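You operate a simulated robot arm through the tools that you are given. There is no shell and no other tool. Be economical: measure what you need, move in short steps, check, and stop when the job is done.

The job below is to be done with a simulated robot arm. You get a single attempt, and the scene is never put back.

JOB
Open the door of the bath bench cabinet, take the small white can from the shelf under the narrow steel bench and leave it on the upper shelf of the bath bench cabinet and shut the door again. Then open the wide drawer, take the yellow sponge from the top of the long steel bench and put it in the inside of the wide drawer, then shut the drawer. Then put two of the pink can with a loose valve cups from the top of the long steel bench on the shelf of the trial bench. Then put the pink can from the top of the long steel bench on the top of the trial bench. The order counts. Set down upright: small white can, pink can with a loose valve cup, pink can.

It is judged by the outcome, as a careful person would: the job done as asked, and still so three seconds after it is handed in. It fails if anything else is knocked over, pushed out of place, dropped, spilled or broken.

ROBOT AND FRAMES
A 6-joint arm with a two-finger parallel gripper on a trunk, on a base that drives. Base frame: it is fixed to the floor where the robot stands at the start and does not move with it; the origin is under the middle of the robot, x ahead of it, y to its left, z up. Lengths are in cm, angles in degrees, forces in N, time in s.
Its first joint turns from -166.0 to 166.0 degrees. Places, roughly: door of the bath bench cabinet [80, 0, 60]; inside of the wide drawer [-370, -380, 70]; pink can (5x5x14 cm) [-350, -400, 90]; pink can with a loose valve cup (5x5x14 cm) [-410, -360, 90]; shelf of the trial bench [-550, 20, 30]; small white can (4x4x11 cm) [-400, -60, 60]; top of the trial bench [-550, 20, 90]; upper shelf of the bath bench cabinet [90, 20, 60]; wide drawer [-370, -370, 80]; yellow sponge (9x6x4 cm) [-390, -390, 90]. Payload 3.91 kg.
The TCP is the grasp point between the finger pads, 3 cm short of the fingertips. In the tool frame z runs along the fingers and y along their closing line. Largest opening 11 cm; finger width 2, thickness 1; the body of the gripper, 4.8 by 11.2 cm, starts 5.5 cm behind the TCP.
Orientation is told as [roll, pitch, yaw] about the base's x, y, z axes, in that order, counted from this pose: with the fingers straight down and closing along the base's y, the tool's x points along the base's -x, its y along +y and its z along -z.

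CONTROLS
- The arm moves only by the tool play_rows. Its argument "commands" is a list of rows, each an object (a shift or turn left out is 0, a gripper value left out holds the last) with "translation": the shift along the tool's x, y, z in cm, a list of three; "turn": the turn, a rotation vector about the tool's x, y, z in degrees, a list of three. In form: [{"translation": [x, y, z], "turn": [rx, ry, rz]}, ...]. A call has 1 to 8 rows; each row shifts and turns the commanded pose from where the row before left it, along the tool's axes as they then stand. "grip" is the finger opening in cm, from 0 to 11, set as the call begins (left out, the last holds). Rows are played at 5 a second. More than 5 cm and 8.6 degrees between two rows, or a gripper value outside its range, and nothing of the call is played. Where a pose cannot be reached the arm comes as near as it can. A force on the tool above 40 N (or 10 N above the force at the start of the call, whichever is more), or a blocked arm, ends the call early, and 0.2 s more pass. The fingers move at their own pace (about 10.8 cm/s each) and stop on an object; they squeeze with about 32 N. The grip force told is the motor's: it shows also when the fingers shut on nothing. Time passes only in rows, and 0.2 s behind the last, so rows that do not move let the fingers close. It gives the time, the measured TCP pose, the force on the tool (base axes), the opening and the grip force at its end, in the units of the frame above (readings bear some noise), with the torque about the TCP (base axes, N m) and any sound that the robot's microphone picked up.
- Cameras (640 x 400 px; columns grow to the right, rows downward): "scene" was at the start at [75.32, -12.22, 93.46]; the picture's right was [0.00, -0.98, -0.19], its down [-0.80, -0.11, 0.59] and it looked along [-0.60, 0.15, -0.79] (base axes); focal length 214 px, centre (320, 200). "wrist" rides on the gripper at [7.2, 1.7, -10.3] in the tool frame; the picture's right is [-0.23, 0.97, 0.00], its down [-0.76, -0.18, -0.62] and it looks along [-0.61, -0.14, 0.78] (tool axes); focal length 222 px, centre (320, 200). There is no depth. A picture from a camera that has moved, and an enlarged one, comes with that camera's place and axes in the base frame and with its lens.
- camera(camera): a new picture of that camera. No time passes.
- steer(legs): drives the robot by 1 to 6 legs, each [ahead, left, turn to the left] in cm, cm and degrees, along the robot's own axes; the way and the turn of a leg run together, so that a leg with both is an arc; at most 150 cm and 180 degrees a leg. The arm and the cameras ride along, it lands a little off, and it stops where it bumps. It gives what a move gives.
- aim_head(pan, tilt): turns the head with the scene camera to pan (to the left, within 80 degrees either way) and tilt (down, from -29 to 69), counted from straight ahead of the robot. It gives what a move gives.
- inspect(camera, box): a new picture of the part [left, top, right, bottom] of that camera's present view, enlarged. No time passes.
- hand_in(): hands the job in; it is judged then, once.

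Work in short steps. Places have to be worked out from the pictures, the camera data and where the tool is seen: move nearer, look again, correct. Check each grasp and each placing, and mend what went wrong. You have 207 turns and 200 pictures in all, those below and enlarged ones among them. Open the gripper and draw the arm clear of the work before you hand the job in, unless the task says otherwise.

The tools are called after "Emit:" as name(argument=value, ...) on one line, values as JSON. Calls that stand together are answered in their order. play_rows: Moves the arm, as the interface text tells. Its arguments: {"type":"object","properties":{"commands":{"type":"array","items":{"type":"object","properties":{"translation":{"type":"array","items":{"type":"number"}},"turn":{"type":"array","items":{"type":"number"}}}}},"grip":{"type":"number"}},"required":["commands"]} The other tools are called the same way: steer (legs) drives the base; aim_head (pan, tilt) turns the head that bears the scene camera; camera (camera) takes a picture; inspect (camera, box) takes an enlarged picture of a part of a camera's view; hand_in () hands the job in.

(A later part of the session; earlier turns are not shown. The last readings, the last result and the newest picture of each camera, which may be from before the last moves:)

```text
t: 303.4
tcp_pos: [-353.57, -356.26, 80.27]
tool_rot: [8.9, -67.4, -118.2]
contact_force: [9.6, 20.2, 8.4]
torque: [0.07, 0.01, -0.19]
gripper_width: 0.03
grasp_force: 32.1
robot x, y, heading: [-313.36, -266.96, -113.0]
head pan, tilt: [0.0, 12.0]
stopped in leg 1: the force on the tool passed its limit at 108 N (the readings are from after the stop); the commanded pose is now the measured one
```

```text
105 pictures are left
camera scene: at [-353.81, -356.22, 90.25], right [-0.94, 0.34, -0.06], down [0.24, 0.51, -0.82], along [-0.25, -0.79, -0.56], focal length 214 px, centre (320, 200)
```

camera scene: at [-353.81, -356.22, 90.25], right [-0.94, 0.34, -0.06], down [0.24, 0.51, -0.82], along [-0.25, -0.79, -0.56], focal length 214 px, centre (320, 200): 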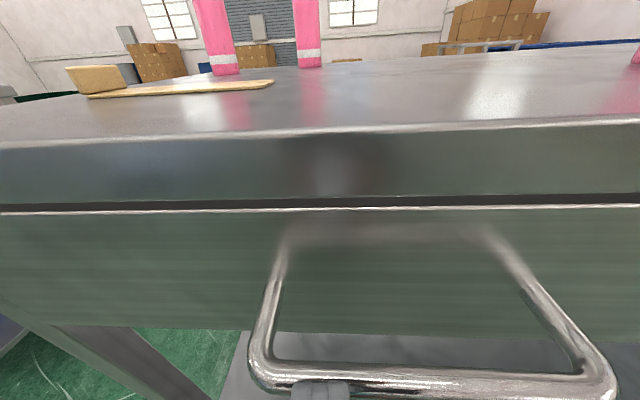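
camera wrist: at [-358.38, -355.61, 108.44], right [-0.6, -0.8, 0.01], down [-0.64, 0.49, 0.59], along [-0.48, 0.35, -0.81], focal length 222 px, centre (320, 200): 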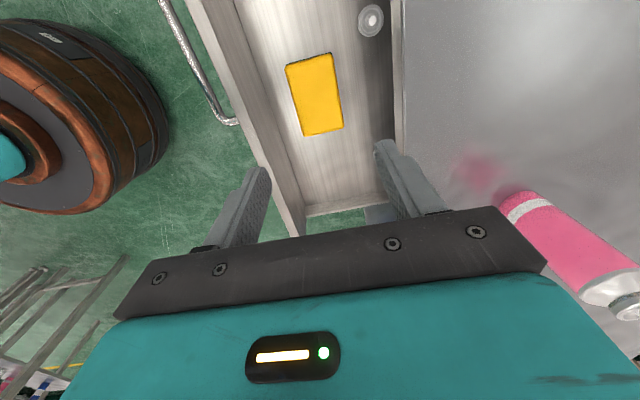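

Hard stop with the drawer flush. I back off and check.

Emit:
steer(legs=[[-24, 0, 0]])

Emit:
camera(camera="scene")

```text
t: 305.2
tcp_pos: [-344.29, -334.2, 80.19]
tool_rot: [8.8, -67.4, -118.2]
contact_force: [0.3, -0.2, -0.3]
torque: [-0.01, 0.0, 0.0]
gripper_width: 0.0
grasp_force: 31.6
robot x, y, heading: [-304.09, -244.47, -113.2]
head pan, tilt: [0.0, 12.0]
```

```text
104 pictures are left
camera scene: at [-344.57, -334.01, 90.08], right [-0.94, 0.34, -0.06], down [0.24, 0.51, -0.82], along [-0.25, -0.79, -0.56], focal length 214 px, centre (320, 200)
```

scene: 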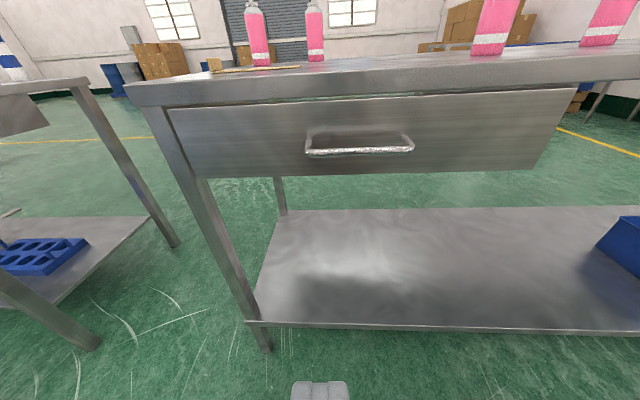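

Drawer closed. Now I raise the arm and look closely at the cans' valve cups.

Emit:
play_rows(commands=[{"translation": [-3.5, 0, -3.3]}, {"translation": [-3.5, 0, -3.3]}, {"translation": [-3.5, 0, -3.3]}, {"translation": [-3.5, 0, -3.3]}, {"translation": [-3.5, 0, -3.3]}, {}])

Emit:
camera(camera="scene")

```text
t: 306.6
tcp_pos: [-342.34, -325.4, 102.72]
tool_rot: [8.8, -67.4, -118.4]
contact_force: [-0.8, -0.1, -0.1]
torque: [0.03, 0.01, -0.01]
gripper_width: 0.01
grasp_force: 31.9
robot x, y, heading: [-303.88, -244.46, -113.2]
head pan, tilt: [0.0, 12.0]
```

```text
103 pictures are left
camera scene: at [-342.78, -325.39, 112.7], right [-0.94, 0.34, -0.06], down [0.24, 0.51, -0.82], along [-0.25, -0.79, -0.56], focal length 214 px, centre (320, 200)
```

scene: 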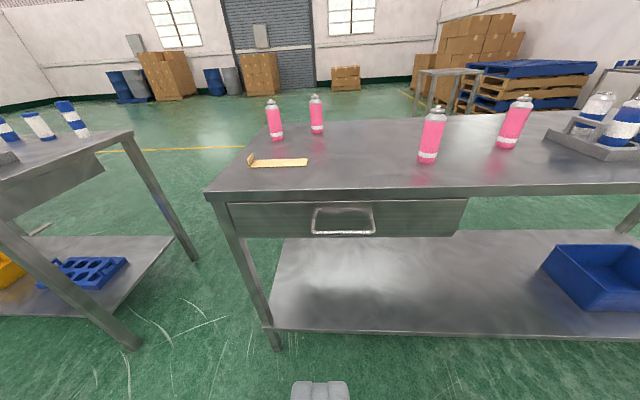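

Emit:
inspect(camera="scene", box=[240, 80, 360, 155])

Emit:
inspect(camera="scene", box=[410, 85, 546, 170])

```text
5.33 times, centred on (300, 118) of scene
camera zoom: at [-342.78, -325.39, 112.7], right [-0.94, 0.34, -0.06], down [0.24, 0.51, -0.82], along [-0.25, -0.79, -0.56], focal length 1144 px, centre (427, 640)
```

zoom: 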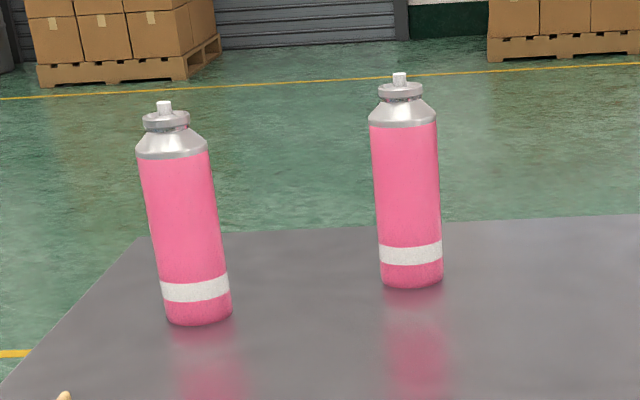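

```text
4.71 times, centred on (478, 128) of scene
camera zoom: at [-342.78, -325.39, 112.7], right [-0.94, 0.34, -0.06], down [0.24, 0.51, -0.82], along [-0.25, -0.79, -0.56], focal length 1009 px, centre (-424, 541)
```

zoom: 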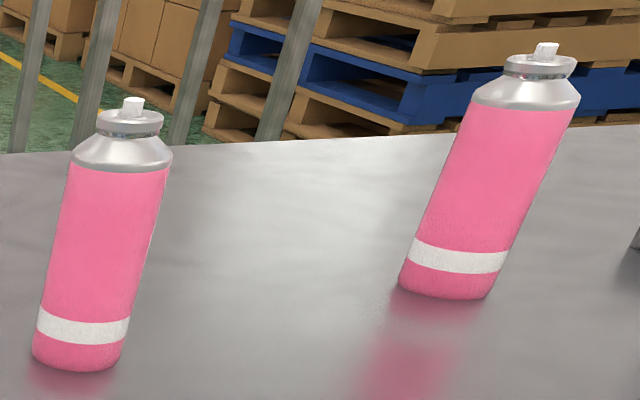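

I need closer views of the cups; I drive 30 cm closer and zoom in on each.

Emit:
steer(legs=[[30, 0, 0]])

Emit:
camera(camera="scene")

```text
t: 308.7
tcp_pos: [-354.66, -353.15, 102.66]
tool_rot: [8.8, -67.4, -118.3]
contact_force: [-0.6, 0.6, 0.1]
torque: [0.03, 0.03, -0.02]
gripper_width: 0.0
grasp_force: 32.3
robot x, y, heading: [-315.99, -271.94, -113.6]
head pan, tilt: [0.0, 12.0]
```

```text
100 pictures are left
camera scene: at [-354.94, -353.18, 112.64], right [-0.94, 0.35, -0.06], down [0.24, 0.51, -0.82], along [-0.26, -0.79, -0.56], focal length 214 px, centre (320, 200)
```

scene: 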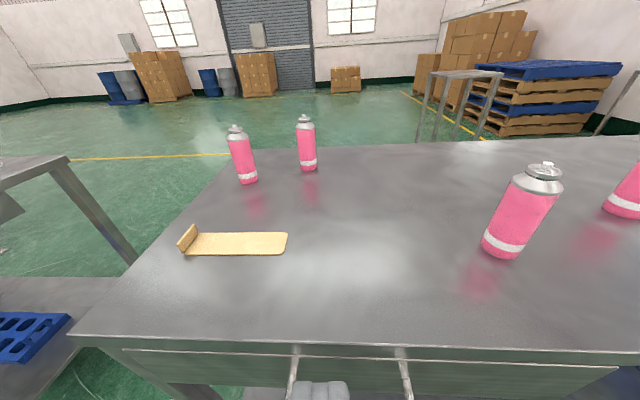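

Emit:
inspect(camera="scene", box=[210, 105, 338, 185])

Emit:
inspect(camera="scene", box=[480, 150, 576, 210])

Emit:
aim_head(pan=-45, tilt=12)

Emit:
camera(camera="scene")

```text
5.00 times, centred on (274, 145) of scene
camera zoom: at [-354.94, -353.18, 112.64], right [-0.94, 0.35, -0.06], down [0.24, 0.51, -0.82], along [-0.26, -0.79, -0.56], focal length 1072 px, centre (550, 475)
```

zoom: 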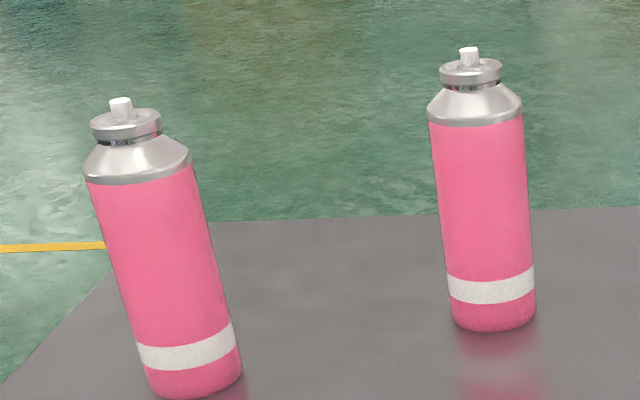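

```text
6.67 times, centred on (528, 180) of scene
camera zoom: at [-354.94, -353.18, 112.64], right [-0.94, 0.35, -0.06], down [0.24, 0.51, -0.82], along [-0.26, -0.79, -0.56], focal length 1430 px, centre (-1067, 333)
```

zoom: 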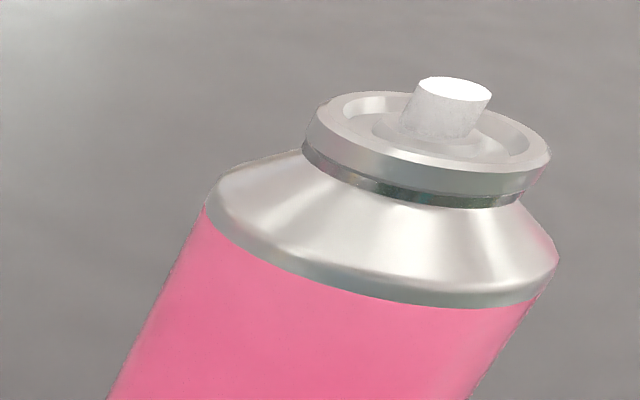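

```text
t: 309.8
tcp_pos: [-354.68, -353.25, 102.78]
tool_rot: [8.8, -67.4, -118.4]
contact_force: [0.4, 0.6, 0.4]
torque: [-0.01, 0.0, 0.01]
gripper_width: 0.01
grasp_force: 32.2
robot x, y, heading: [-316.16, -272.43, -113.2]
head pan, tilt: [-45.0, 12.0]
```

```text
97 pictures are left
camera scene: at [-360.29, -348.51, 113.3], right [-0.45, 0.86, 0.23], down [0.36, 0.41, -0.84], along [-0.82, -0.3, -0.5], focal length 214 px, centre (320, 200)
```

scene: 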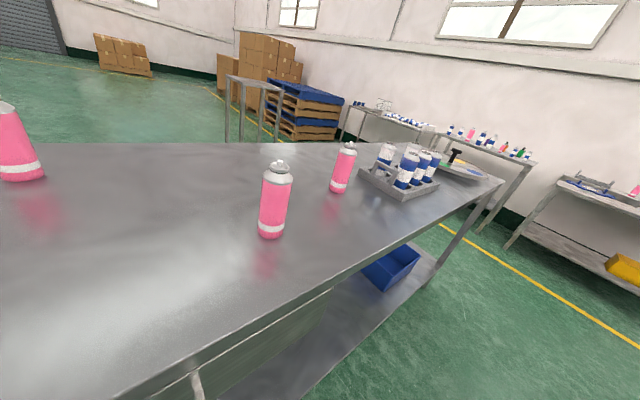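

Emit:
inspect(camera="scene", box=[320, 132, 368, 162])

Emit:
inspect(camera="scene", box=[248, 150, 312, 190])

Emit:
aim_head(pan=0, tilt=12)

Emit:
inspect(camera="scene", box=[220, 115, 268, 145])

Emit:
inspect(camera="scene", box=[284, 105, 332, 135])

```text
13.33 times, centred on (344, 147) of scene
camera zoom: at [-360.29, -348.51, 113.3], right [-0.45, 0.86, 0.23], down [0.36, 0.41, -0.84], along [-0.82, -0.3, -0.5], focal length 2860 px, centre (0, 907)
```

zoom: 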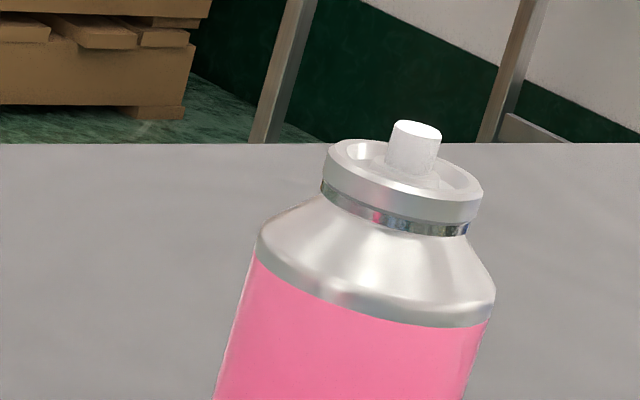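

```text
10.00 times, centred on (280, 170) of scene
camera zoom: at [-360.29, -348.51, 113.3], right [-0.45, 0.86, 0.23], down [0.36, 0.41, -0.84], along [-0.82, -0.3, -0.5], focal length 2145 px, centre (720, 500)
```

zoom: 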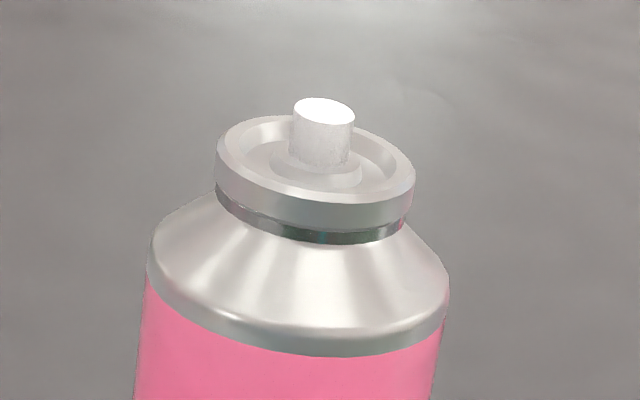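

```text
t: 310.9
tcp_pos: [-354.65, -353.18, 102.76]
tool_rot: [8.8, -67.4, -118.3]
contact_force: [0.0, -0.3, 0.5]
torque: [-0.01, -0.02, 0.01]
gripper_width: 0.0
grasp_force: 32.7
robot x, y, heading: [-316.2, -272.6, -113.4]
head pan, tilt: [0.0, 12.0]
```

```text
13.33 times, centred on (244, 130) of scene
camera zoom: at [-354.95, -353.18, 112.65], right [-0.94, 0.35, -0.06], down [0.24, 0.51, -0.82], along [-0.26, -0.79, -0.56], focal length 2860 px, centre (1333, 1133)
```

zoom: 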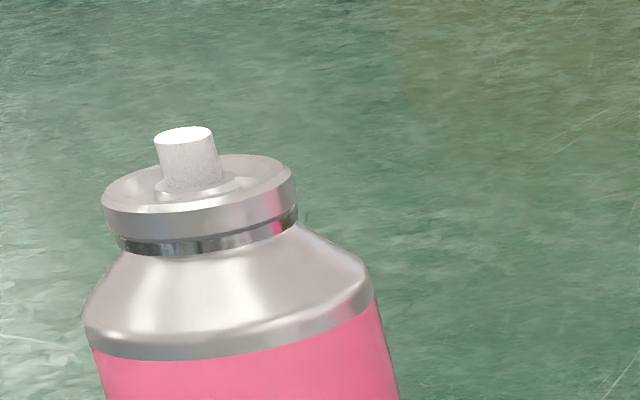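

```text
13.33 times, centred on (308, 120) of scene
camera zoom: at [-354.95, -353.18, 112.65], right [-0.94, 0.35, -0.06], down [0.24, 0.51, -0.82], along [-0.26, -0.79, -0.56], focal length 2860 px, centre (480, 1267)
```

zoom: 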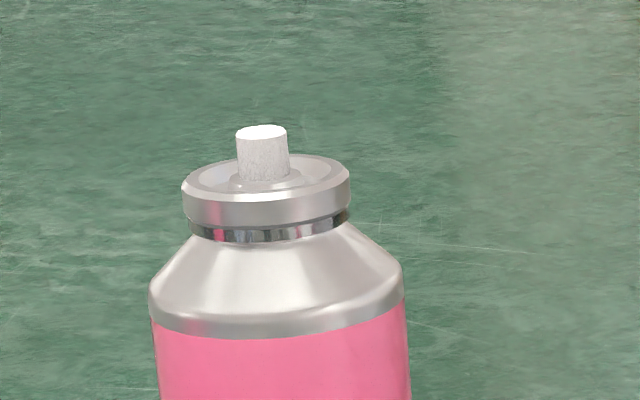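

The cups look alike from above; I lower the camera to cup height for a level side view of each.

Emit:
play_rows(commands=[{"translation": [4.2, 0, 1.7]}, {"translation": [4.2, 0, 1.7]}, {}])

Emit:
aim_head(pan=0, tilt=-16)

Emit:
camera(camera="scene")

```text
t: 311.7
tcp_pos: [-354.16, -353.42, 93.91]
tool_rot: [8.9, -67.3, -118.4]
contact_force: [-1.1, 0.2, 0.1]
torque: [-0.02, -0.01, 0.03]
gripper_width: 0.01
grasp_force: 32.0
robot x, y, heading: [-315.83, -272.82, -113.3]
head pan, tilt: [0.0, 12.0]
```

```text
t: 312.6
tcp_pos: [-354.17, -353.29, 93.83]
tool_rot: [8.7, -67.4, -118.4]
contact_force: [0.1, -0.7, 0.2]
torque: [0.02, -0.01, -0.05]
gripper_width: 0.0
grasp_force: 31.7
robot x, y, heading: [-315.99, -272.47, -113.5]
head pan, tilt: [0.0, -16.0]
```

```text
92 pictures are left
camera scene: at [-354.79, -353.59, 108.29], right [-0.94, 0.35, -0.06], down [0.09, 0.09, -0.99], along [-0.34, -0.93, -0.11], focal length 214 px, centre (320, 200)
```

scene: 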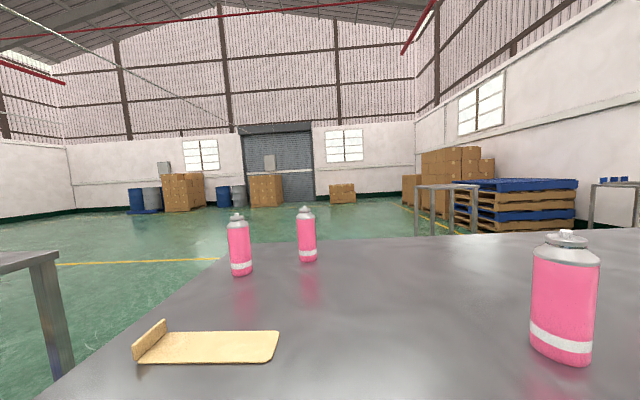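

Emit:
inspect(camera="scene", box=[218, 205, 258, 230])

Emit:
inspect(camera="scene", box=[286, 198, 326, 223])

Emit:
inspect(camera="scene", box=[526, 222, 606, 272])

Emit:
aim_head(pan=-45, tilt=-5)

Emit:
camera(camera="scene")

```text
16.00 times, centred on (238, 218) of scene
camera zoom: at [-354.79, -353.59, 108.29], right [-0.94, 0.35, -0.06], down [0.09, 0.09, -0.99], along [-0.34, -0.93, -0.11], focal length 3432 px, centre (1632, -80)
```

zoom: 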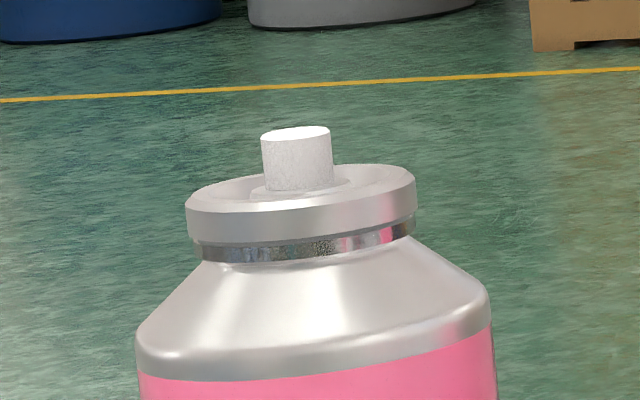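

```text
16.00 times, centred on (306, 210) of scene
camera zoom: at [-354.79, -353.59, 108.29], right [-0.94, 0.35, -0.06], down [0.09, 0.09, -0.99], along [-0.34, -0.93, -0.11], focal length 3432 px, centre (544, 32)
```

zoom: 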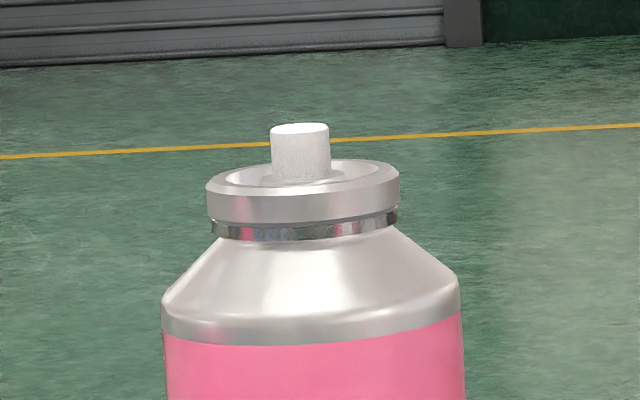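

```text
8.00 times, centred on (566, 247) of scene
camera zoom: at [-354.79, -353.59, 108.29], right [-0.94, 0.35, -0.06], down [0.09, 0.09, -0.99], along [-0.34, -0.93, -0.11], focal length 1716 px, centre (-1648, -176)
```

zoom: 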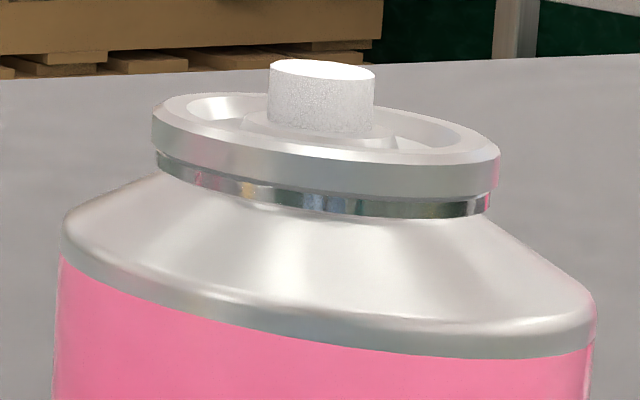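

```text
t: 313.8
tcp_pos: [-354.1, -353.29, 93.76]
tool_rot: [8.8, -67.3, -118.3]
contact_force: [0.0, 0.4, -0.2]
torque: [0.02, 0.0, 0.02]
gripper_width: 0.01
grasp_force: 32.0
robot x, y, heading: [-315.72, -272.36, -113.4]
head pan, tilt: [-45.0, -5.0]
```

```text
88 pictures are left
camera scene: at [-359.75, -349.35, 107.12], right [-0.45, 0.86, 0.23], down [0.11, 0.3, -0.95], along [-0.89, -0.4, -0.23], focal length 214 px, centre (320, 200)
```

scene: 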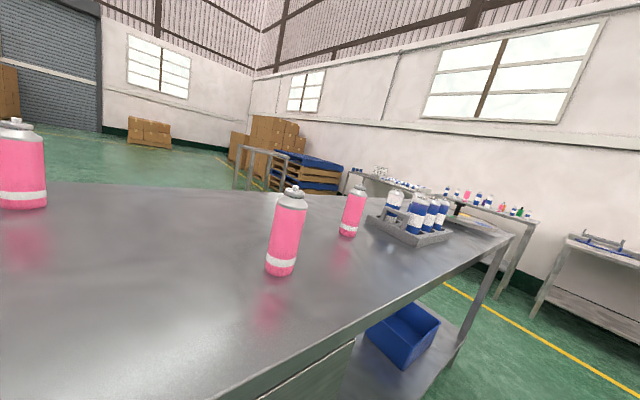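

The cups are indistinguishable visually, so I go by the stated places: #1 at (-353,-405) is the pink can; #4 and #3 are the loose-cup cans. The shelf at z≈30 needs a low, pitched tool, so before grasping I test a ~45° pitch posture low in free space.

Emit:
steer(legs=[[-22, 0, 0]])

Emit:
play_rows(commands=[{"turn": [3.5, 0, -3.4]}, {"turn": [0, 7.7, 0]}, {"turn": [0, 7.7, 0]}, {"turn": [0, 7.7, 0]}, {"translation": [3.4, 0, 3.4]}, {"translation": [3.4, 0, 3.4]}, {"translation": [3.4, 0, 3.4]}, {"translation": [3.4, 0, 3.4]}])

Emit:
play_rows(commands=[{"translation": [3.4, 0, 3.4]}, {"translation": [3.4, 0, 3.4]}, {"translation": [3.4, 0, 3.4]}, {"translation": [3.4, 0, 3.4]}, {"translation": [3.4, 0, 3.4]}, {"translation": [3.4, 0, 3.4]}, {"translation": [3.4, 0, 3.4]}, {"translation": [2.5, 0, 2.5]}])

```text
t: 315.4
tcp_pos: [-345.38, -333.2, 93.76]
tool_rot: [8.8, -67.4, -118.3]
contact_force: [0.0, -0.4, 1.2]
torque: [-0.03, -0.02, -0.02]
gripper_width: 0.0
grasp_force: 31.9
robot x, y, heading: [-307.32, -252.3, -113.2]
head pan, tilt: [-45.0, -5.0]
```

```text
t: 317.2
tcp_pos: [-343.09, -340.08, 76.25]
tool_rot: [5.6, -59.7, -108.9]
contact_force: [0.5, 0.1, 0.6]
torque: [0.06, 0.0, 0.01]
gripper_width: 0.0
grasp_force: 31.0
out of reach, approached as far as the arm can: row 2, 3, 4
robot x, y, heading: [-306.91, -252.36, -113.3]
head pan, tilt: [-45.0, -5.0]
```

```text
t: 319.1
tcp_pos: [-343.58, -349.97, 40.42]
tool_rot: [5.7, -59.9, -108.9]
contact_force: [-0.4, -0.2, 0.5]
torque: [0.05, -0.02, -0.04]
gripper_width: 0.0
grasp_force: 31.9
robot x, y, heading: [-307.51, -252.3, -113.6]
head pan, tilt: [-45.0, -5.0]
```

The low posture works: at pitch ~30° the TCP reached z≈40 at 104 cm reach. I'll use this 30° pitch for both grasp and placing. I raise and retract again.

Emit:
play_rows(commands=[{"translation": [-2.87, 0, -3.62]}, {"translation": [-2.87, 0, -3.62]}, {"translation": [-2.87, 0, -3.62]}, {"translation": [-2.87, 0, -3.62]}, {"translation": [-2.87, 0, -3.62]}, {"translation": [-2.87, 0, -3.62]}, {"translation": [-2.87, 0, -3.62]}], grip=8)

Emit:
play_rows(commands=[{"translation": [-2.87, 0, -3.62]}, {"translation": [-2.87, 0, -3.62]}, {"translation": [-2.87, 0, -3.62]}, {"translation": [-2.87, 0, -3.62]}, {"translation": [-2.87, 0, -3.62]}, {"translation": [-2.87, 0, -3.62]}, {"translation": [-2.87, 0, -3.62]}])

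Emit:
aim_head(pan=0, tilt=0)

Emit:
camera(camera="scene")

```text
t: 320.6
tcp_pos: [-342.03, -337.88, 70.37]
tool_rot: [5.6, -59.7, -108.9]
contact_force: [-0.8, -0.6, -0.7]
torque: [-0.04, -0.03, 0.01]
gripper_width: 8.02
grasp_force: 0.1
robot x, y, heading: [-307.37, -252.6, -113.1]
head pan, tilt: [-45.0, -5.0]
```

```text
t: 322.2
tcp_pos: [-340.74, -326.31, 100.31]
tool_rot: [5.8, -59.7, -109.0]
contact_force: [-0.7, -0.6, -0.7]
torque: [-0.01, 0.0, 0.0]
gripper_width: 8.0
grasp_force: 0.2
robot x, y, heading: [-307.44, -252.21, -113.5]
head pan, tilt: [-45.0, -5.0]
```

```text
t: 323.4
tcp_pos: [-340.67, -326.39, 100.42]
tool_rot: [5.7, -59.9, -108.9]
contact_force: [-0.3, -0.1, 0.3]
torque: [0.0, -0.01, -0.03]
gripper_width: 7.97
grasp_force: 0.2
robot x, y, heading: [-306.69, -252.31, -113.0]
head pan, tilt: [0.0, 0.0]
```

```text
87 pictures are left
camera scene: at [-341.53, -328.3, 112.01], right [-0.97, 0.24, -0.05], down [0.16, 0.48, -0.86], along [-0.19, -0.85, -0.5], focal length 214 px, centre (320, 200)
```

scene: 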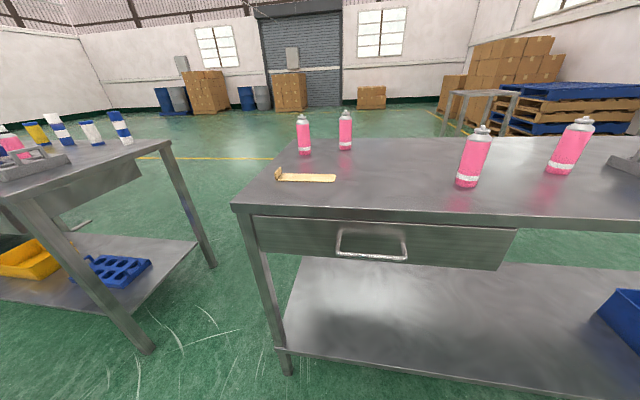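

I correct the tool yaw/roll, lower slightly to z≈96, and drive to line up with can #4 (u≈-232).

Emit:
play_rows(commands=[{"turn": [4.7, 0, 2.7]}, {"turn": [4.7, 0, 2.7]}, {"turn": [0, 0, -2.9]}, {"translation": [3.7, 0, 2.1]}, {}])

Emit:
steer(legs=[[0, -50, 0], [36, 0, 0]])

Emit:
camera(camera="scene")

Emit:
camera(camera="wrist")

```text
t: 324.6
tcp_pos: [-340.76, -326.21, 96.03]
tool_rot: [0.6, -59.5, -113.9]
contact_force: [0.2, -0.4, -0.1]
torque: [0.0, -0.02, -0.02]
gripper_width: 8.02
grasp_force: 0.1
robot x, y, heading: [-307.66, -252.33, -113.4]
head pan, tilt: [0.0, 0.0]
```

```text
t: 329.5
tcp_pos: [-402.41, -339.22, 96.15]
tool_rot: [0.6, -59.5, -114.4]
contact_force: [0.2, -1.1, 0.6]
torque: [-0.02, 0.02, -0.02]
gripper_width: 8.01
grasp_force: 0.0
robot x, y, heading: [-368.03, -265.34, -113.7]
head pan, tilt: [0.0, 0.0]
```

```text
86 pictures are left
camera scene: at [-403.11, -341.27, 107.72], right [-0.91, 0.41, -0.01], down [0.21, 0.46, -0.86], along [-0.35, -0.79, -0.51], focal length 214 px, centre (320, 200)
```

scene: 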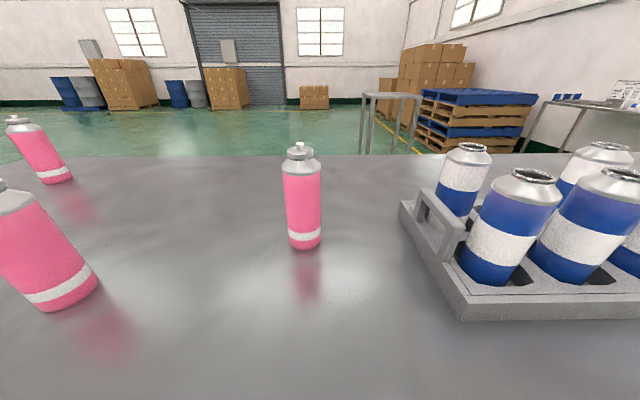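

```text
85 pictures are left
camera wrist: at [-395.76, -328.45, 95.18], right [0.84, -0.5, 0.2], down [-0.11, 0.21, 0.97], along [-0.53, -0.84, 0.12], focal length 222 px, centre (320, 200)
```

wrist: 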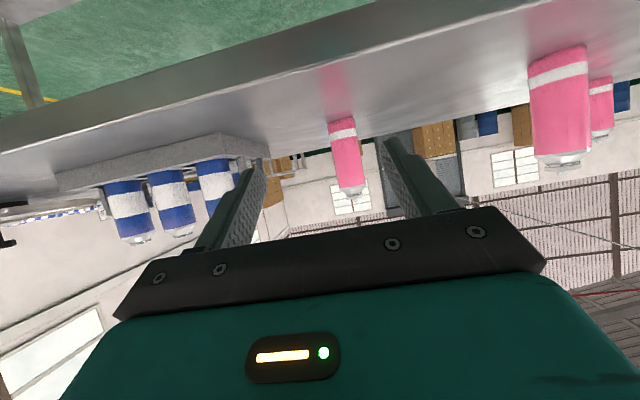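

Can #4 is ahead, ~2.2 cm left and 25 cm forward; tray on the right is clear. I shift left and drive 17 cm, then check.

Emit:
steer(legs=[[17, 2.2, 0]])

Emit:
camera(camera="scene")

Emit:
camera(camera="wrist")

```text
t: 331.0
tcp_pos: [-407.6, -356.02, 96.06]
tool_rot: [0.6, -59.4, -114.5]
contact_force: [0.0, -0.6, 1.1]
torque: [0.0, -0.04, 0.0]
gripper_width: 8.02
grasp_force: 0.1
robot x, y, heading: [-373.39, -282.42, -114.0]
head pan, tilt: [0.0, 0.0]
```

```text
84 pictures are left
camera scene: at [-408.26, -358.01, 107.72], right [-0.91, 0.41, -0.01], down [0.21, 0.46, -0.86], along [-0.35, -0.79, -0.51], focal length 214 px, centre (320, 200)
```

scene: 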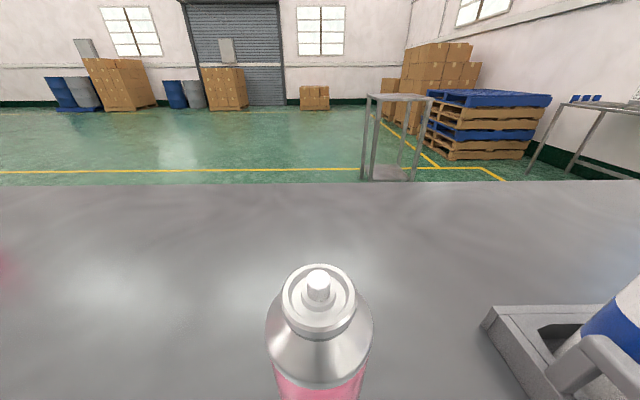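

```text
83 pictures are left
camera wrist: at [-400.89, -345.2, 95.19], right [0.84, -0.5, 0.2], down [-0.11, 0.21, 0.97], along [-0.53, -0.84, 0.12], focal length 222 px, centre (320, 200)
```

wrist: 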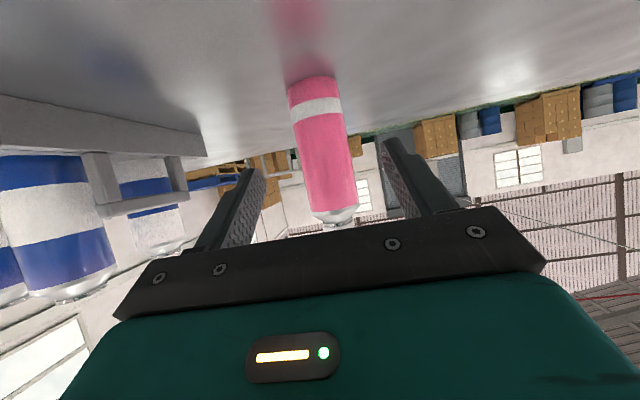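

Aligned. I advance the last 7 cm horizontally and close.

Emit:
play_rows(commands=[{"translation": [-1.17, 0, 2.02]}, {"translation": [-1.17, 0, 2.02]}, {"translation": [-1.17, 0, 2.02]}, {}])

Emit:
play_rows(commands=[{}, {}, {}], grip=0)

Emit:
camera(camera="wrist")

```text
t: 332.0
tcp_pos: [-410.41, -362.63, 96.09]
tool_rot: [0.5, -59.4, -114.6]
contact_force: [0.0, 0.2, -0.2]
torque: [-0.03, 0.0, 0.03]
gripper_width: 8.01
grasp_force: 0.0
robot x, y, heading: [-373.39, -282.43, -114.0]
head pan, tilt: [0.0, 0.0]
```

```text
t: 332.8
tcp_pos: [-410.54, -362.41, 96.12]
tool_rot: [0.5, -59.4, -114.5]
contact_force: [0.5, 0.1, 1.2]
torque: [0.0, 0.04, 0.02]
gripper_width: 4.34
grasp_force: 32.1
robot x, y, heading: [-372.92, -282.1, -114.1]
head pan, tilt: [0.0, 0.0]
```

```text
82 pictures are left
camera wrist: at [-403.77, -351.68, 95.21], right [0.84, -0.5, 0.2], down [-0.11, 0.21, 0.97], along [-0.53, -0.84, 0.12], focal length 222 px, centre (320, 200)
```

wrist: 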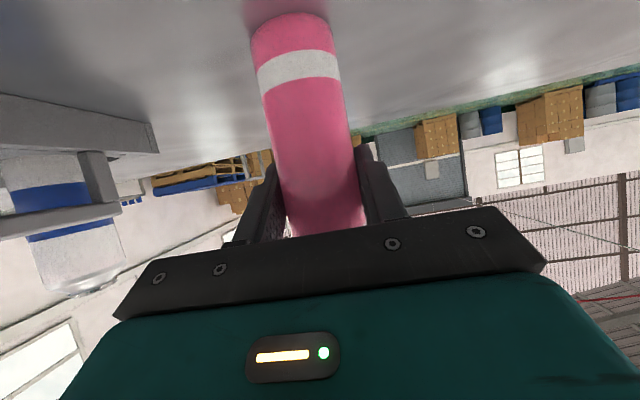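

Gripped (4.3 cm). I lift gently 5 cm and back away.

Emit:
play_rows(commands=[{"translation": [-0.9, 0, -0.5]}, {"translation": [-1.1, 0, -0.65]}, {"translation": [-1.1, 0, -0.65]}, {"translation": [-1.1, 0, -0.65]}, {}])

Emit:
steer(legs=[[-32, 0, 0]])

Emit:
camera(camera="wrist")

```text
t: 334.0
tcp_pos: [-410.58, -362.5, 100.82]
tool_rot: [0.7, -59.4, -114.5]
contact_force: [0.3, 0.2, -0.6]
torque: [0.01, -0.03, 0.01]
gripper_width: 4.36
grasp_force: 32.3
robot x, y, heading: [-373.34, -282.37, -114.2]
head pan, tilt: [0.0, 0.0]
```

```text
t: 336.1
tcp_pos: [-397.23, -333.08, 100.85]
tool_rot: [0.6, -59.4, -114.3]
contact_force: [0.5, -0.1, -1.0]
torque: [0.01, -0.02, 0.03]
gripper_width: 4.38
grasp_force: 32.0
robot x, y, heading: [-360.56, -252.9, -113.9]
head pan, tilt: [0.0, 0.0]
```

```text
81 pictures are left
camera wrist: at [-390.6, -322.33, 99.99], right [0.84, -0.5, 0.2], down [-0.11, 0.21, 0.97], along [-0.53, -0.84, 0.12], focal length 222 px, centre (320, 200)
```

wrist: 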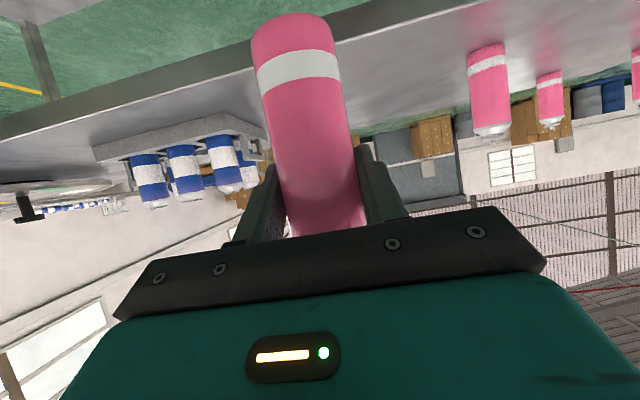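

Held well. I retract the arm a bit, turn to face the far wall, and drive toward the trial bench.

Emit:
play_rows(commands=[{"translation": [1.2, 0, -3.2]}, {"translation": [1.2, 0, -3.2]}, {"translation": [1.2, 0, -3.2]}, {"translation": [1.2, 0, -3.2]}, {}])

Emit:
steer(legs=[[0, 0, -89.6], [120, 0, 0], [48, 0, 0]])

Emit:
camera(camera="scene")

```text
t: 337.3
tcp_pos: [-391.81, -320.72, 103.29]
tool_rot: [0.6, -59.5, -114.2]
contact_force: [-0.4, -1.1, -0.4]
torque: [-0.01, -0.01, -0.02]
gripper_width: 4.35
grasp_force: 32.1
robot x, y, heading: [-360.51, -252.51, -113.7]
head pan, tilt: [0.0, 0.0]
```

```text
t: 349.5
tcp_pos: [-581.87, -158.21, 103.31]
tool_rot: [0.7, -59.4, 156.5]
contact_force: [-0.4, 0.0, -0.9]
torque: [-0.02, 0.0, 0.04]
gripper_width: 4.35
grasp_force: 32.2
robot x, y, heading: [-513.44, -188.7, 157.1]
head pan, tilt: [0.0, 0.0]
```

```text
80 pictures are left
camera scene: at [-583.62, -157.5, 114.96], right [0.39, 0.92, -0.01], down [0.47, -0.2, -0.86], along [-0.79, 0.33, -0.51], focal length 214 px, centre (320, 200)
```

scene: 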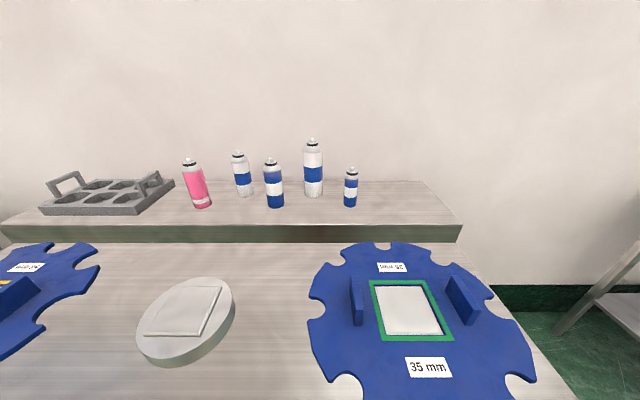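

I'm at u≈-395. Now I strafe right along the wall benches to the trial bench at s≈-200.

Emit:
steer(legs=[[0, -90, 0], [0, -85, 0]])

Emit:
camera(camera="scene")

```text
t: 358.4
tcp_pos: [-513.65, 2.95, 103.32]
tool_rot: [0.6, -59.4, 156.7]
contact_force: [0.1, -0.2, 0.7]
torque: [-0.04, 0.0, 0.0]
gripper_width: 4.35
grasp_force: 31.7
robot x, y, heading: [-445.09, -27.29, 157.0]
head pan, tilt: [0.0, 0.0]
```

```text
79 pictures are left
camera scene: at [-515.4, 3.79, 114.96], right [0.39, 0.92, -0.01], down [0.47, -0.2, -0.86], along [-0.79, 0.33, -0.51], focal length 214 px, centre (320, 200)
```

scene: 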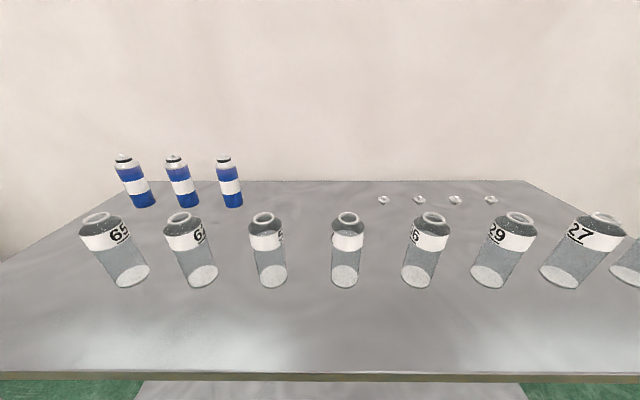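

The trial bench top has a free 12 cm front strip before the jars (for the last can). For the shelf I shift right to have free space behind, back off, and lower the arm.

Emit:
steer(legs=[[0, -34, -0.5], [-38, 0, 0]])

Emit:
play_rows(commands=[{"translation": [2.87, 0, 3.62]}, {"translation": [2.87, 0, 3.62]}, {"translation": [2.87, 0, 3.62]}, {"translation": [2.87, 0, 3.62]}, {"translation": [2.87, 0, 3.62]}, {"translation": [2.87, 0, 3.62]}, {"translation": [2.87, 0, 3.62]}])

Emit:
camera(camera="scene")

```text
t: 362.6
tcp_pos: [-465.53, 20.24, 103.32]
tool_rot: [0.6, -59.3, 156.2]
contact_force: [0.3, 0.8, -1.1]
torque: [0.01, -0.01, 0.04]
gripper_width: 4.35
grasp_force: 31.8
robot x, y, heading: [-397.63, -10.57, 156.7]
head pan, tilt: [0.0, 0.0]
```

```text
t: 364.2
tcp_pos: [-474.4, 24.87, 76.17]
tool_rot: [-12.5, -57.8, 174.8]
contact_force: [0.5, 2.0, 1.5]
torque: [-0.39, -0.02, 0.04]
gripper_width: 4.36
grasp_force: 31.6
out of reach, approached as far as the arm can: row 4, 5, 6, 7
robot x, y, heading: [-397.5, -10.52, 156.7]
head pan, tilt: [0.0, 0.0]
```

```text
78 pictures are left
camera scene: at [-476.9, 24.19, 87.74], right [0.27, 0.96, 0.11], down [0.53, -0.05, -0.85], along [-0.8, 0.29, -0.52], focal length 214 px, centre (320, 200)
```

scene: 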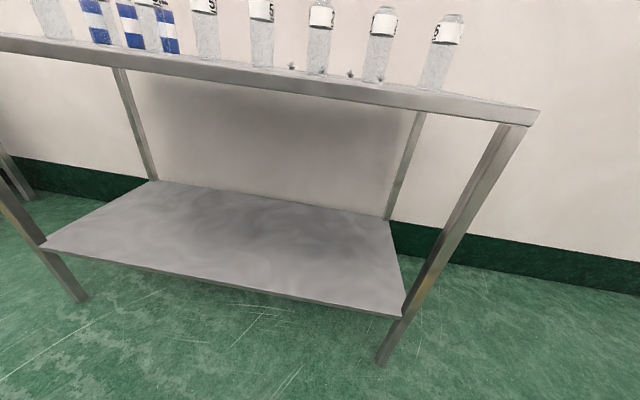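

Too close-in for that height, and the orientation drifted ~7°. I extend forward 12 cm and restore the orientation.

Emit:
play_rows(commands=[{"translation": [-2, 0, 3.47]}, {"translation": [-2, 0, 3.47]}, {"translation": [-2, 0, 3.47], "turn": [1.6, -0.5, 4.7]}, {"turn": [1.6, -0.5, 4.7]}, {}])

Emit:
camera(camera="scene")

```text
t: 365.4
tcp_pos: [-484.2, 33.42, 76.71]
tool_rot: [14.6, -58.6, 137.8]
contact_force: [-0.1, -0.1, 0.0]
torque: [-0.01, -0.01, 0.04]
gripper_width: 4.34
grasp_force: 32.1
out of reach, approached as far as the arm can: row 3, 4
robot x, y, heading: [-397.32, -10.63, 156.5]
head pan, tilt: [0.0, 0.0]
```

```text
77 pictures are left
camera scene: at [-485.06, 35.68, 88.37], right [0.49, 0.86, -0.13], down [0.39, -0.35, -0.85], along [-0.78, 0.37, -0.5], focal length 214 px, centre (320, 200)
```

scene: 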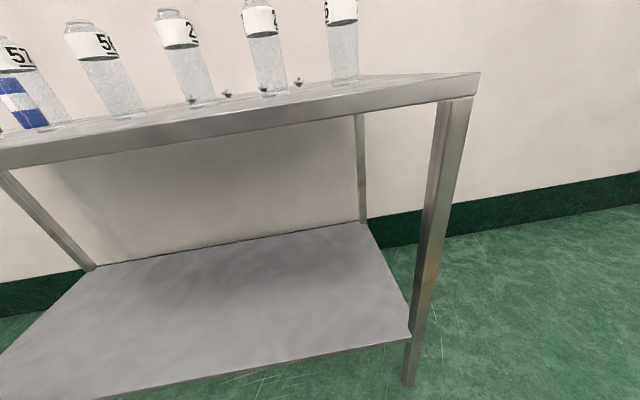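

The tool is near a wrist singularity at this height (forearm parallel to the tool). I lower further, where the forearm is steeper, then fix the orientation.

Emit:
play_rows(commands=[{"translation": [3.9, -0.6, 2.3]}, {"translation": [3.9, -0.6, 2.3]}, {"translation": [3.9, -0.6, 2.3]}, {"translation": [3.9, -0.6, 2.3]}, {"translation": [3.9, -0.6, 2.3]}, {"translation": [3.9, -0.6, 2.3]}, {}])

Emit:
camera(camera="scene")

Emit:
camera(camera="wrist")

```text
t: 367.0
tcp_pos: [-481.8, 41.67, 51.96]
tool_rot: [14.4, -58.8, 137.8]
contact_force: [0.5, -0.8, -0.2]
torque: [0.01, -0.01, -0.02]
gripper_width: 4.34
grasp_force: 31.6
out of reach, approached as far as the arm can: row 1, 2, 3, 4, 5, 6
robot x, y, heading: [-397.45, -11.06, 156.5]
head pan, tilt: [0.0, 0.0]
```

```text
76 pictures are left
camera scene: at [-482.67, 43.94, 63.52], right [0.49, 0.86, -0.13], down [0.38, -0.35, -0.86], along [-0.78, 0.37, -0.5], focal length 214 px, centre (320, 200)
```

scene: 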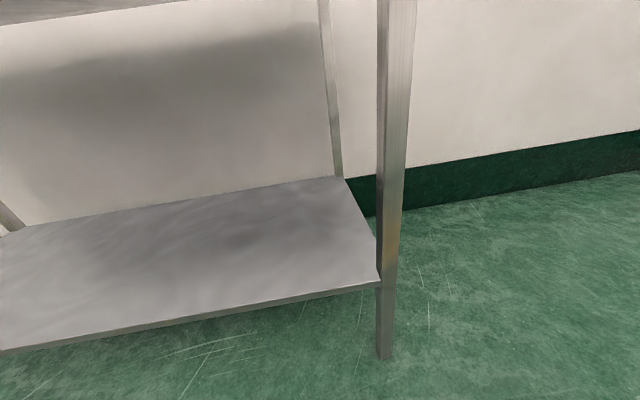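

```text
75 pictures are left
camera wrist: at [-471.78, 33.83, 51.24], right [-0.57, -0.76, 0.32], down [0.28, 0.19, 0.94], along [-0.77, 0.62, 0.11], focal length 222 px, centre (320, 200)
```

wrist: 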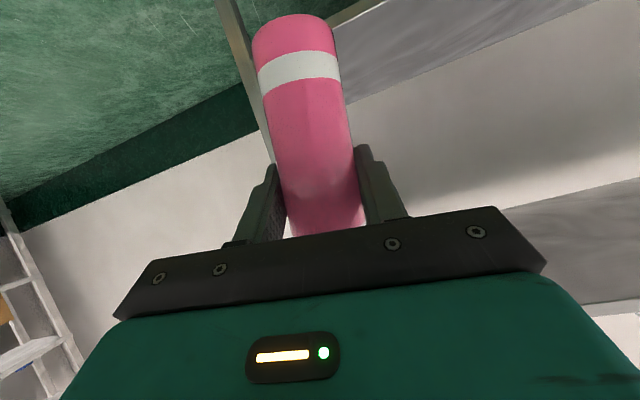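

It slid right and kept a ~7° roll. I turn it back upright and shift left toward straight ahead.

Emit:
play_rows(commands=[{"translation": [0, 4, 0], "turn": [-0.8, 0.1, -4.8]}, {"translation": [0, 4, 0], "turn": [-0.8, 0.1, -4.8]}, {}])

Emit:
camera(camera="scene")

```text
t: 367.8
tcp_pos: [-483.23, 39.14, 53.04]
tool_rot: [1.8, -59.8, 154.3]
contact_force: [0.8, -0.1, -0.4]
torque: [0.0, 0.0, 0.03]
gripper_width: 4.32
grasp_force: 31.6
out of reach, approached as far as the arm can: row 1, 2
robot x, y, heading: [-397.62, -10.88, 156.5]
head pan, tilt: [0.0, 0.0]
```

```text
74 pictures are left
camera scene: at [-484.82, 40.09, 64.65], right [0.41, 0.91, -0.01], down [0.45, -0.22, -0.86], along [-0.79, 0.35, -0.5], focal length 214 px, centre (320, 200)
```

scene: 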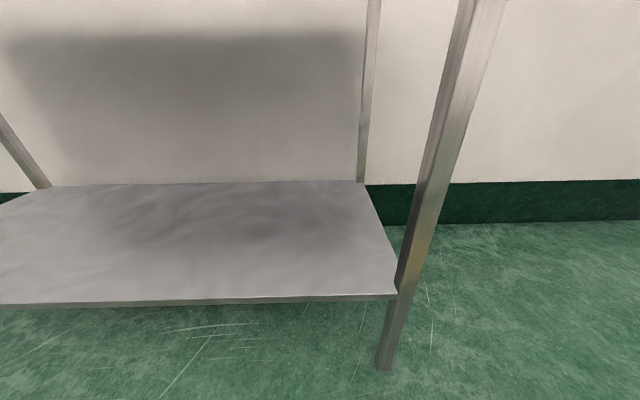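

Upright again. I lower the remaining ~12 cm here in free space, watching for drift.

Emit:
play_rows(commands=[{"translation": [3.44, 0, 2.0]}, {"translation": [3.44, 0, 2.0]}, {"translation": [2.6, 0, 1.5]}, {}])

Emit:
camera(camera="scene")

```text
t: 368.8
tcp_pos: [-481.49, 41.95, 43.82]
tool_rot: [-1.3, -60.1, 157.3]
contact_force: [-0.6, 0.4, 0.4]
torque: [0.02, 0.01, 0.02]
gripper_width: 4.37
grasp_force: 32.0
out of reach, approached as far as the arm can: row 1, 2, 3
robot x, y, heading: [-397.23, -10.89, 156.5]
head pan, tilt: [0.0, 0.0]
```

```text
73 pictures are left
camera scene: at [-483.17, 42.5, 55.55], right [0.41, 0.91, 0.01], down [0.46, -0.19, -0.87], along [-0.79, 0.36, -0.5], focal length 214 px, centre (320, 200)
```

scene: 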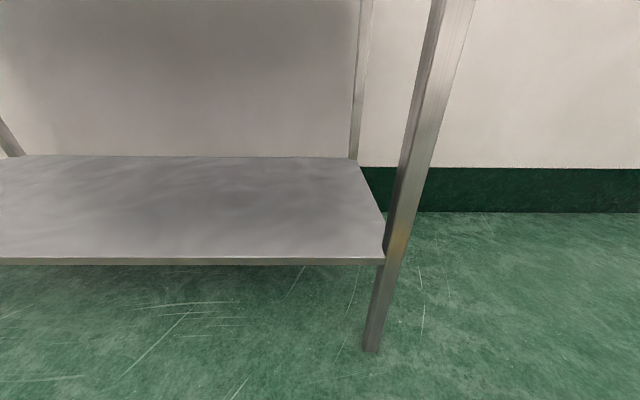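

It needs slightly more reach when lower. I extend 6 cm forward and lower a little.

Emit:
play_rows(commands=[{"translation": [-1.5, 0, 2.6]}, {"translation": [-1.5, 0, 2.6]}, {"translation": [1.3, 0, 0.75]}, {}])

```text
t: 369.8
tcp_pos: [-487.01, 44.5, 42.43]
tool_rot: [-1.1, -60.0, 156.6]
contact_force: [0.2, 0.4, -0.5]
torque: [0.0, -0.02, 0.0]
gripper_width: 4.33
grasp_force: 32.1
robot x, y, heading: [-397.38, -10.64, 156.7]
head pan, tilt: [0.0, 0.0]
```

Reachable now. I drive the can in over the shelf in steps (forward, left, forward, left), avoiding the leg and the narrow bench.

Emit:
steer(legs=[[16, 0, 0], [8, 12, 0], [11, 0, 0]])

Emit:
camera(camera="scene")

Emit:
camera(camera="wrist")

```text
t: 372.9
tcp_pos: [-523.93, 47.08, 42.37]
tool_rot: [-1.1, -60.0, 156.8]
contact_force: [0.8, -0.6, -1.5]
torque: [0.03, 0.02, 0.0]
gripper_width: 4.35
grasp_force: 31.4
robot x, y, heading: [-434.38, -8.09, 156.8]
head pan, tilt: [0.0, 0.0]
```

```text
72 pictures are left
camera scene: at [-525.59, 47.73, 54.12], right [0.41, 0.91, 0.01], down [0.46, -0.2, -0.87], along [-0.79, 0.36, -0.5], focal length 214 px, centre (320, 200)
```

scene: 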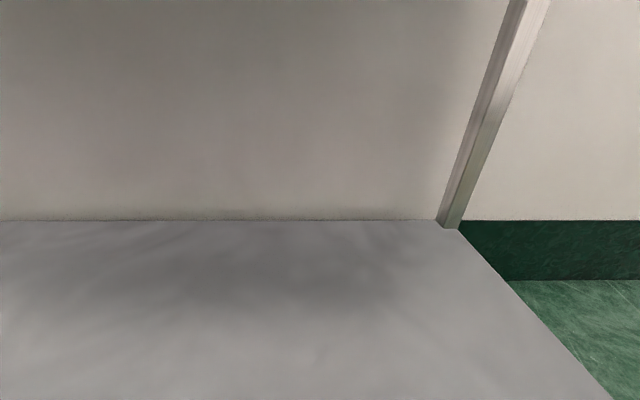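

```text
71 pictures are left
camera wrist: at [-513.13, 40.36, 41.4], right [-0.5, -0.84, 0.19], down [0.21, 0.09, 0.97], along [-0.84, 0.53, 0.14], focal length 222 px, centre (320, 200)
```

wrist: 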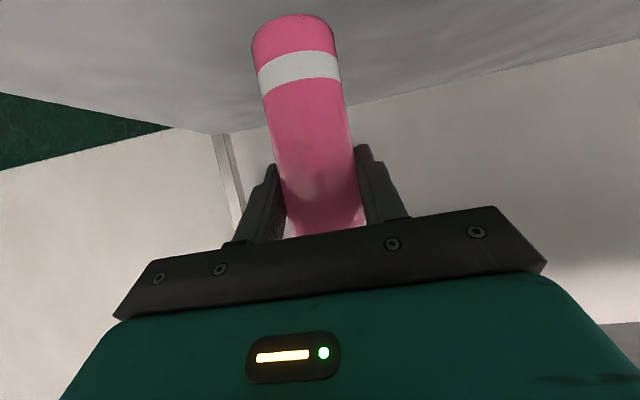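

Over the shelf. I move 12 cm left and lower until contact.

Emit:
steer(legs=[[0, 12, 0]])

Emit:
play_rows(commands=[{"translation": [1.3, 0, 0.75]}, {"translation": [1.3, 0, 0.75]}, {"translation": [0.7, 0, 0.4]}, {}])

Emit:
camera(camera="wrist")

```text
t: 374.2
tcp_pos: [-528.59, 36.46, 42.44]
tool_rot: [-1.1, -59.9, 156.9]
contact_force: [-0.5, 0.0, -0.4]
torque: [-0.01, 0.02, 0.01]
gripper_width: 4.35
grasp_force: 32.6
robot x, y, heading: [-439.01, -18.17, 157.1]
head pan, tilt: [0.0, 0.0]
```

```text
t: 375.2
tcp_pos: [-528.41, 36.62, 38.57]
tool_rot: [-0.8, -59.9, 156.9]
contact_force: [-1.0, -0.2, -0.5]
torque: [0.0, 0.0, 0.01]
gripper_width: 4.36
grasp_force: 31.9
robot x, y, heading: [-438.85, -18.04, 156.8]
head pan, tilt: [0.0, 0.0]
```

```text
70 pictures are left
camera wrist: at [-517.62, 29.88, 37.59], right [-0.5, -0.85, 0.19], down [0.21, 0.09, 0.97], along [-0.84, 0.52, 0.13], focal length 222 px, centre (320, 200)
```

wrist: 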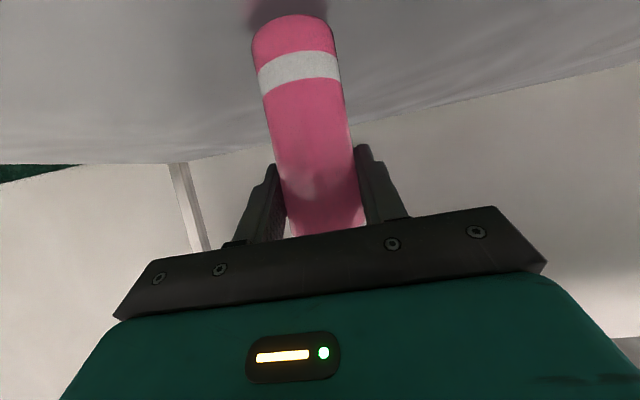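

Reflection of the base is getting close. I lower in small steps until contact force.

Emit:
play_rows(commands=[{"translation": [0.35, 0, 0.2]}, {"translation": [0.35, 0, 0.2]}, {"translation": [0.26, 0, 0.15]}, {}])

Emit:
play_rows(commands=[{"translation": [0.26, 0, 0.15]}, {"translation": [0.26, 0, 0.15]}, {}])

```text
t: 376.2
tcp_pos: [-528.52, 36.6, 37.72]
tool_rot: [-0.9, -60.1, 157.0]
contact_force: [-5.9, -0.1, 28.5]
torque: [-0.06, 0.31, 0.03]
gripper_width: 4.39
grasp_force: 32.4
robot x, y, heading: [-438.45, -18.34, 157.0]
head pan, tilt: [0.0, 0.0]
```

```text
t: 377.0
tcp_pos: [-528.36, 36.63, 37.06]
tool_rot: [-0.8, -60.0, 157.0]
contact_force: [-5.5, -9.5, 27.7]
torque: [-0.41, 0.38, 0.03]
gripper_width: 4.34
grasp_force: 32.1
out of reach, approached as far as the arm can: row 1
robot x, y, heading: [-438.92, -18.3, 157.0]
head pan, tilt: [0.0, 0.0]
```

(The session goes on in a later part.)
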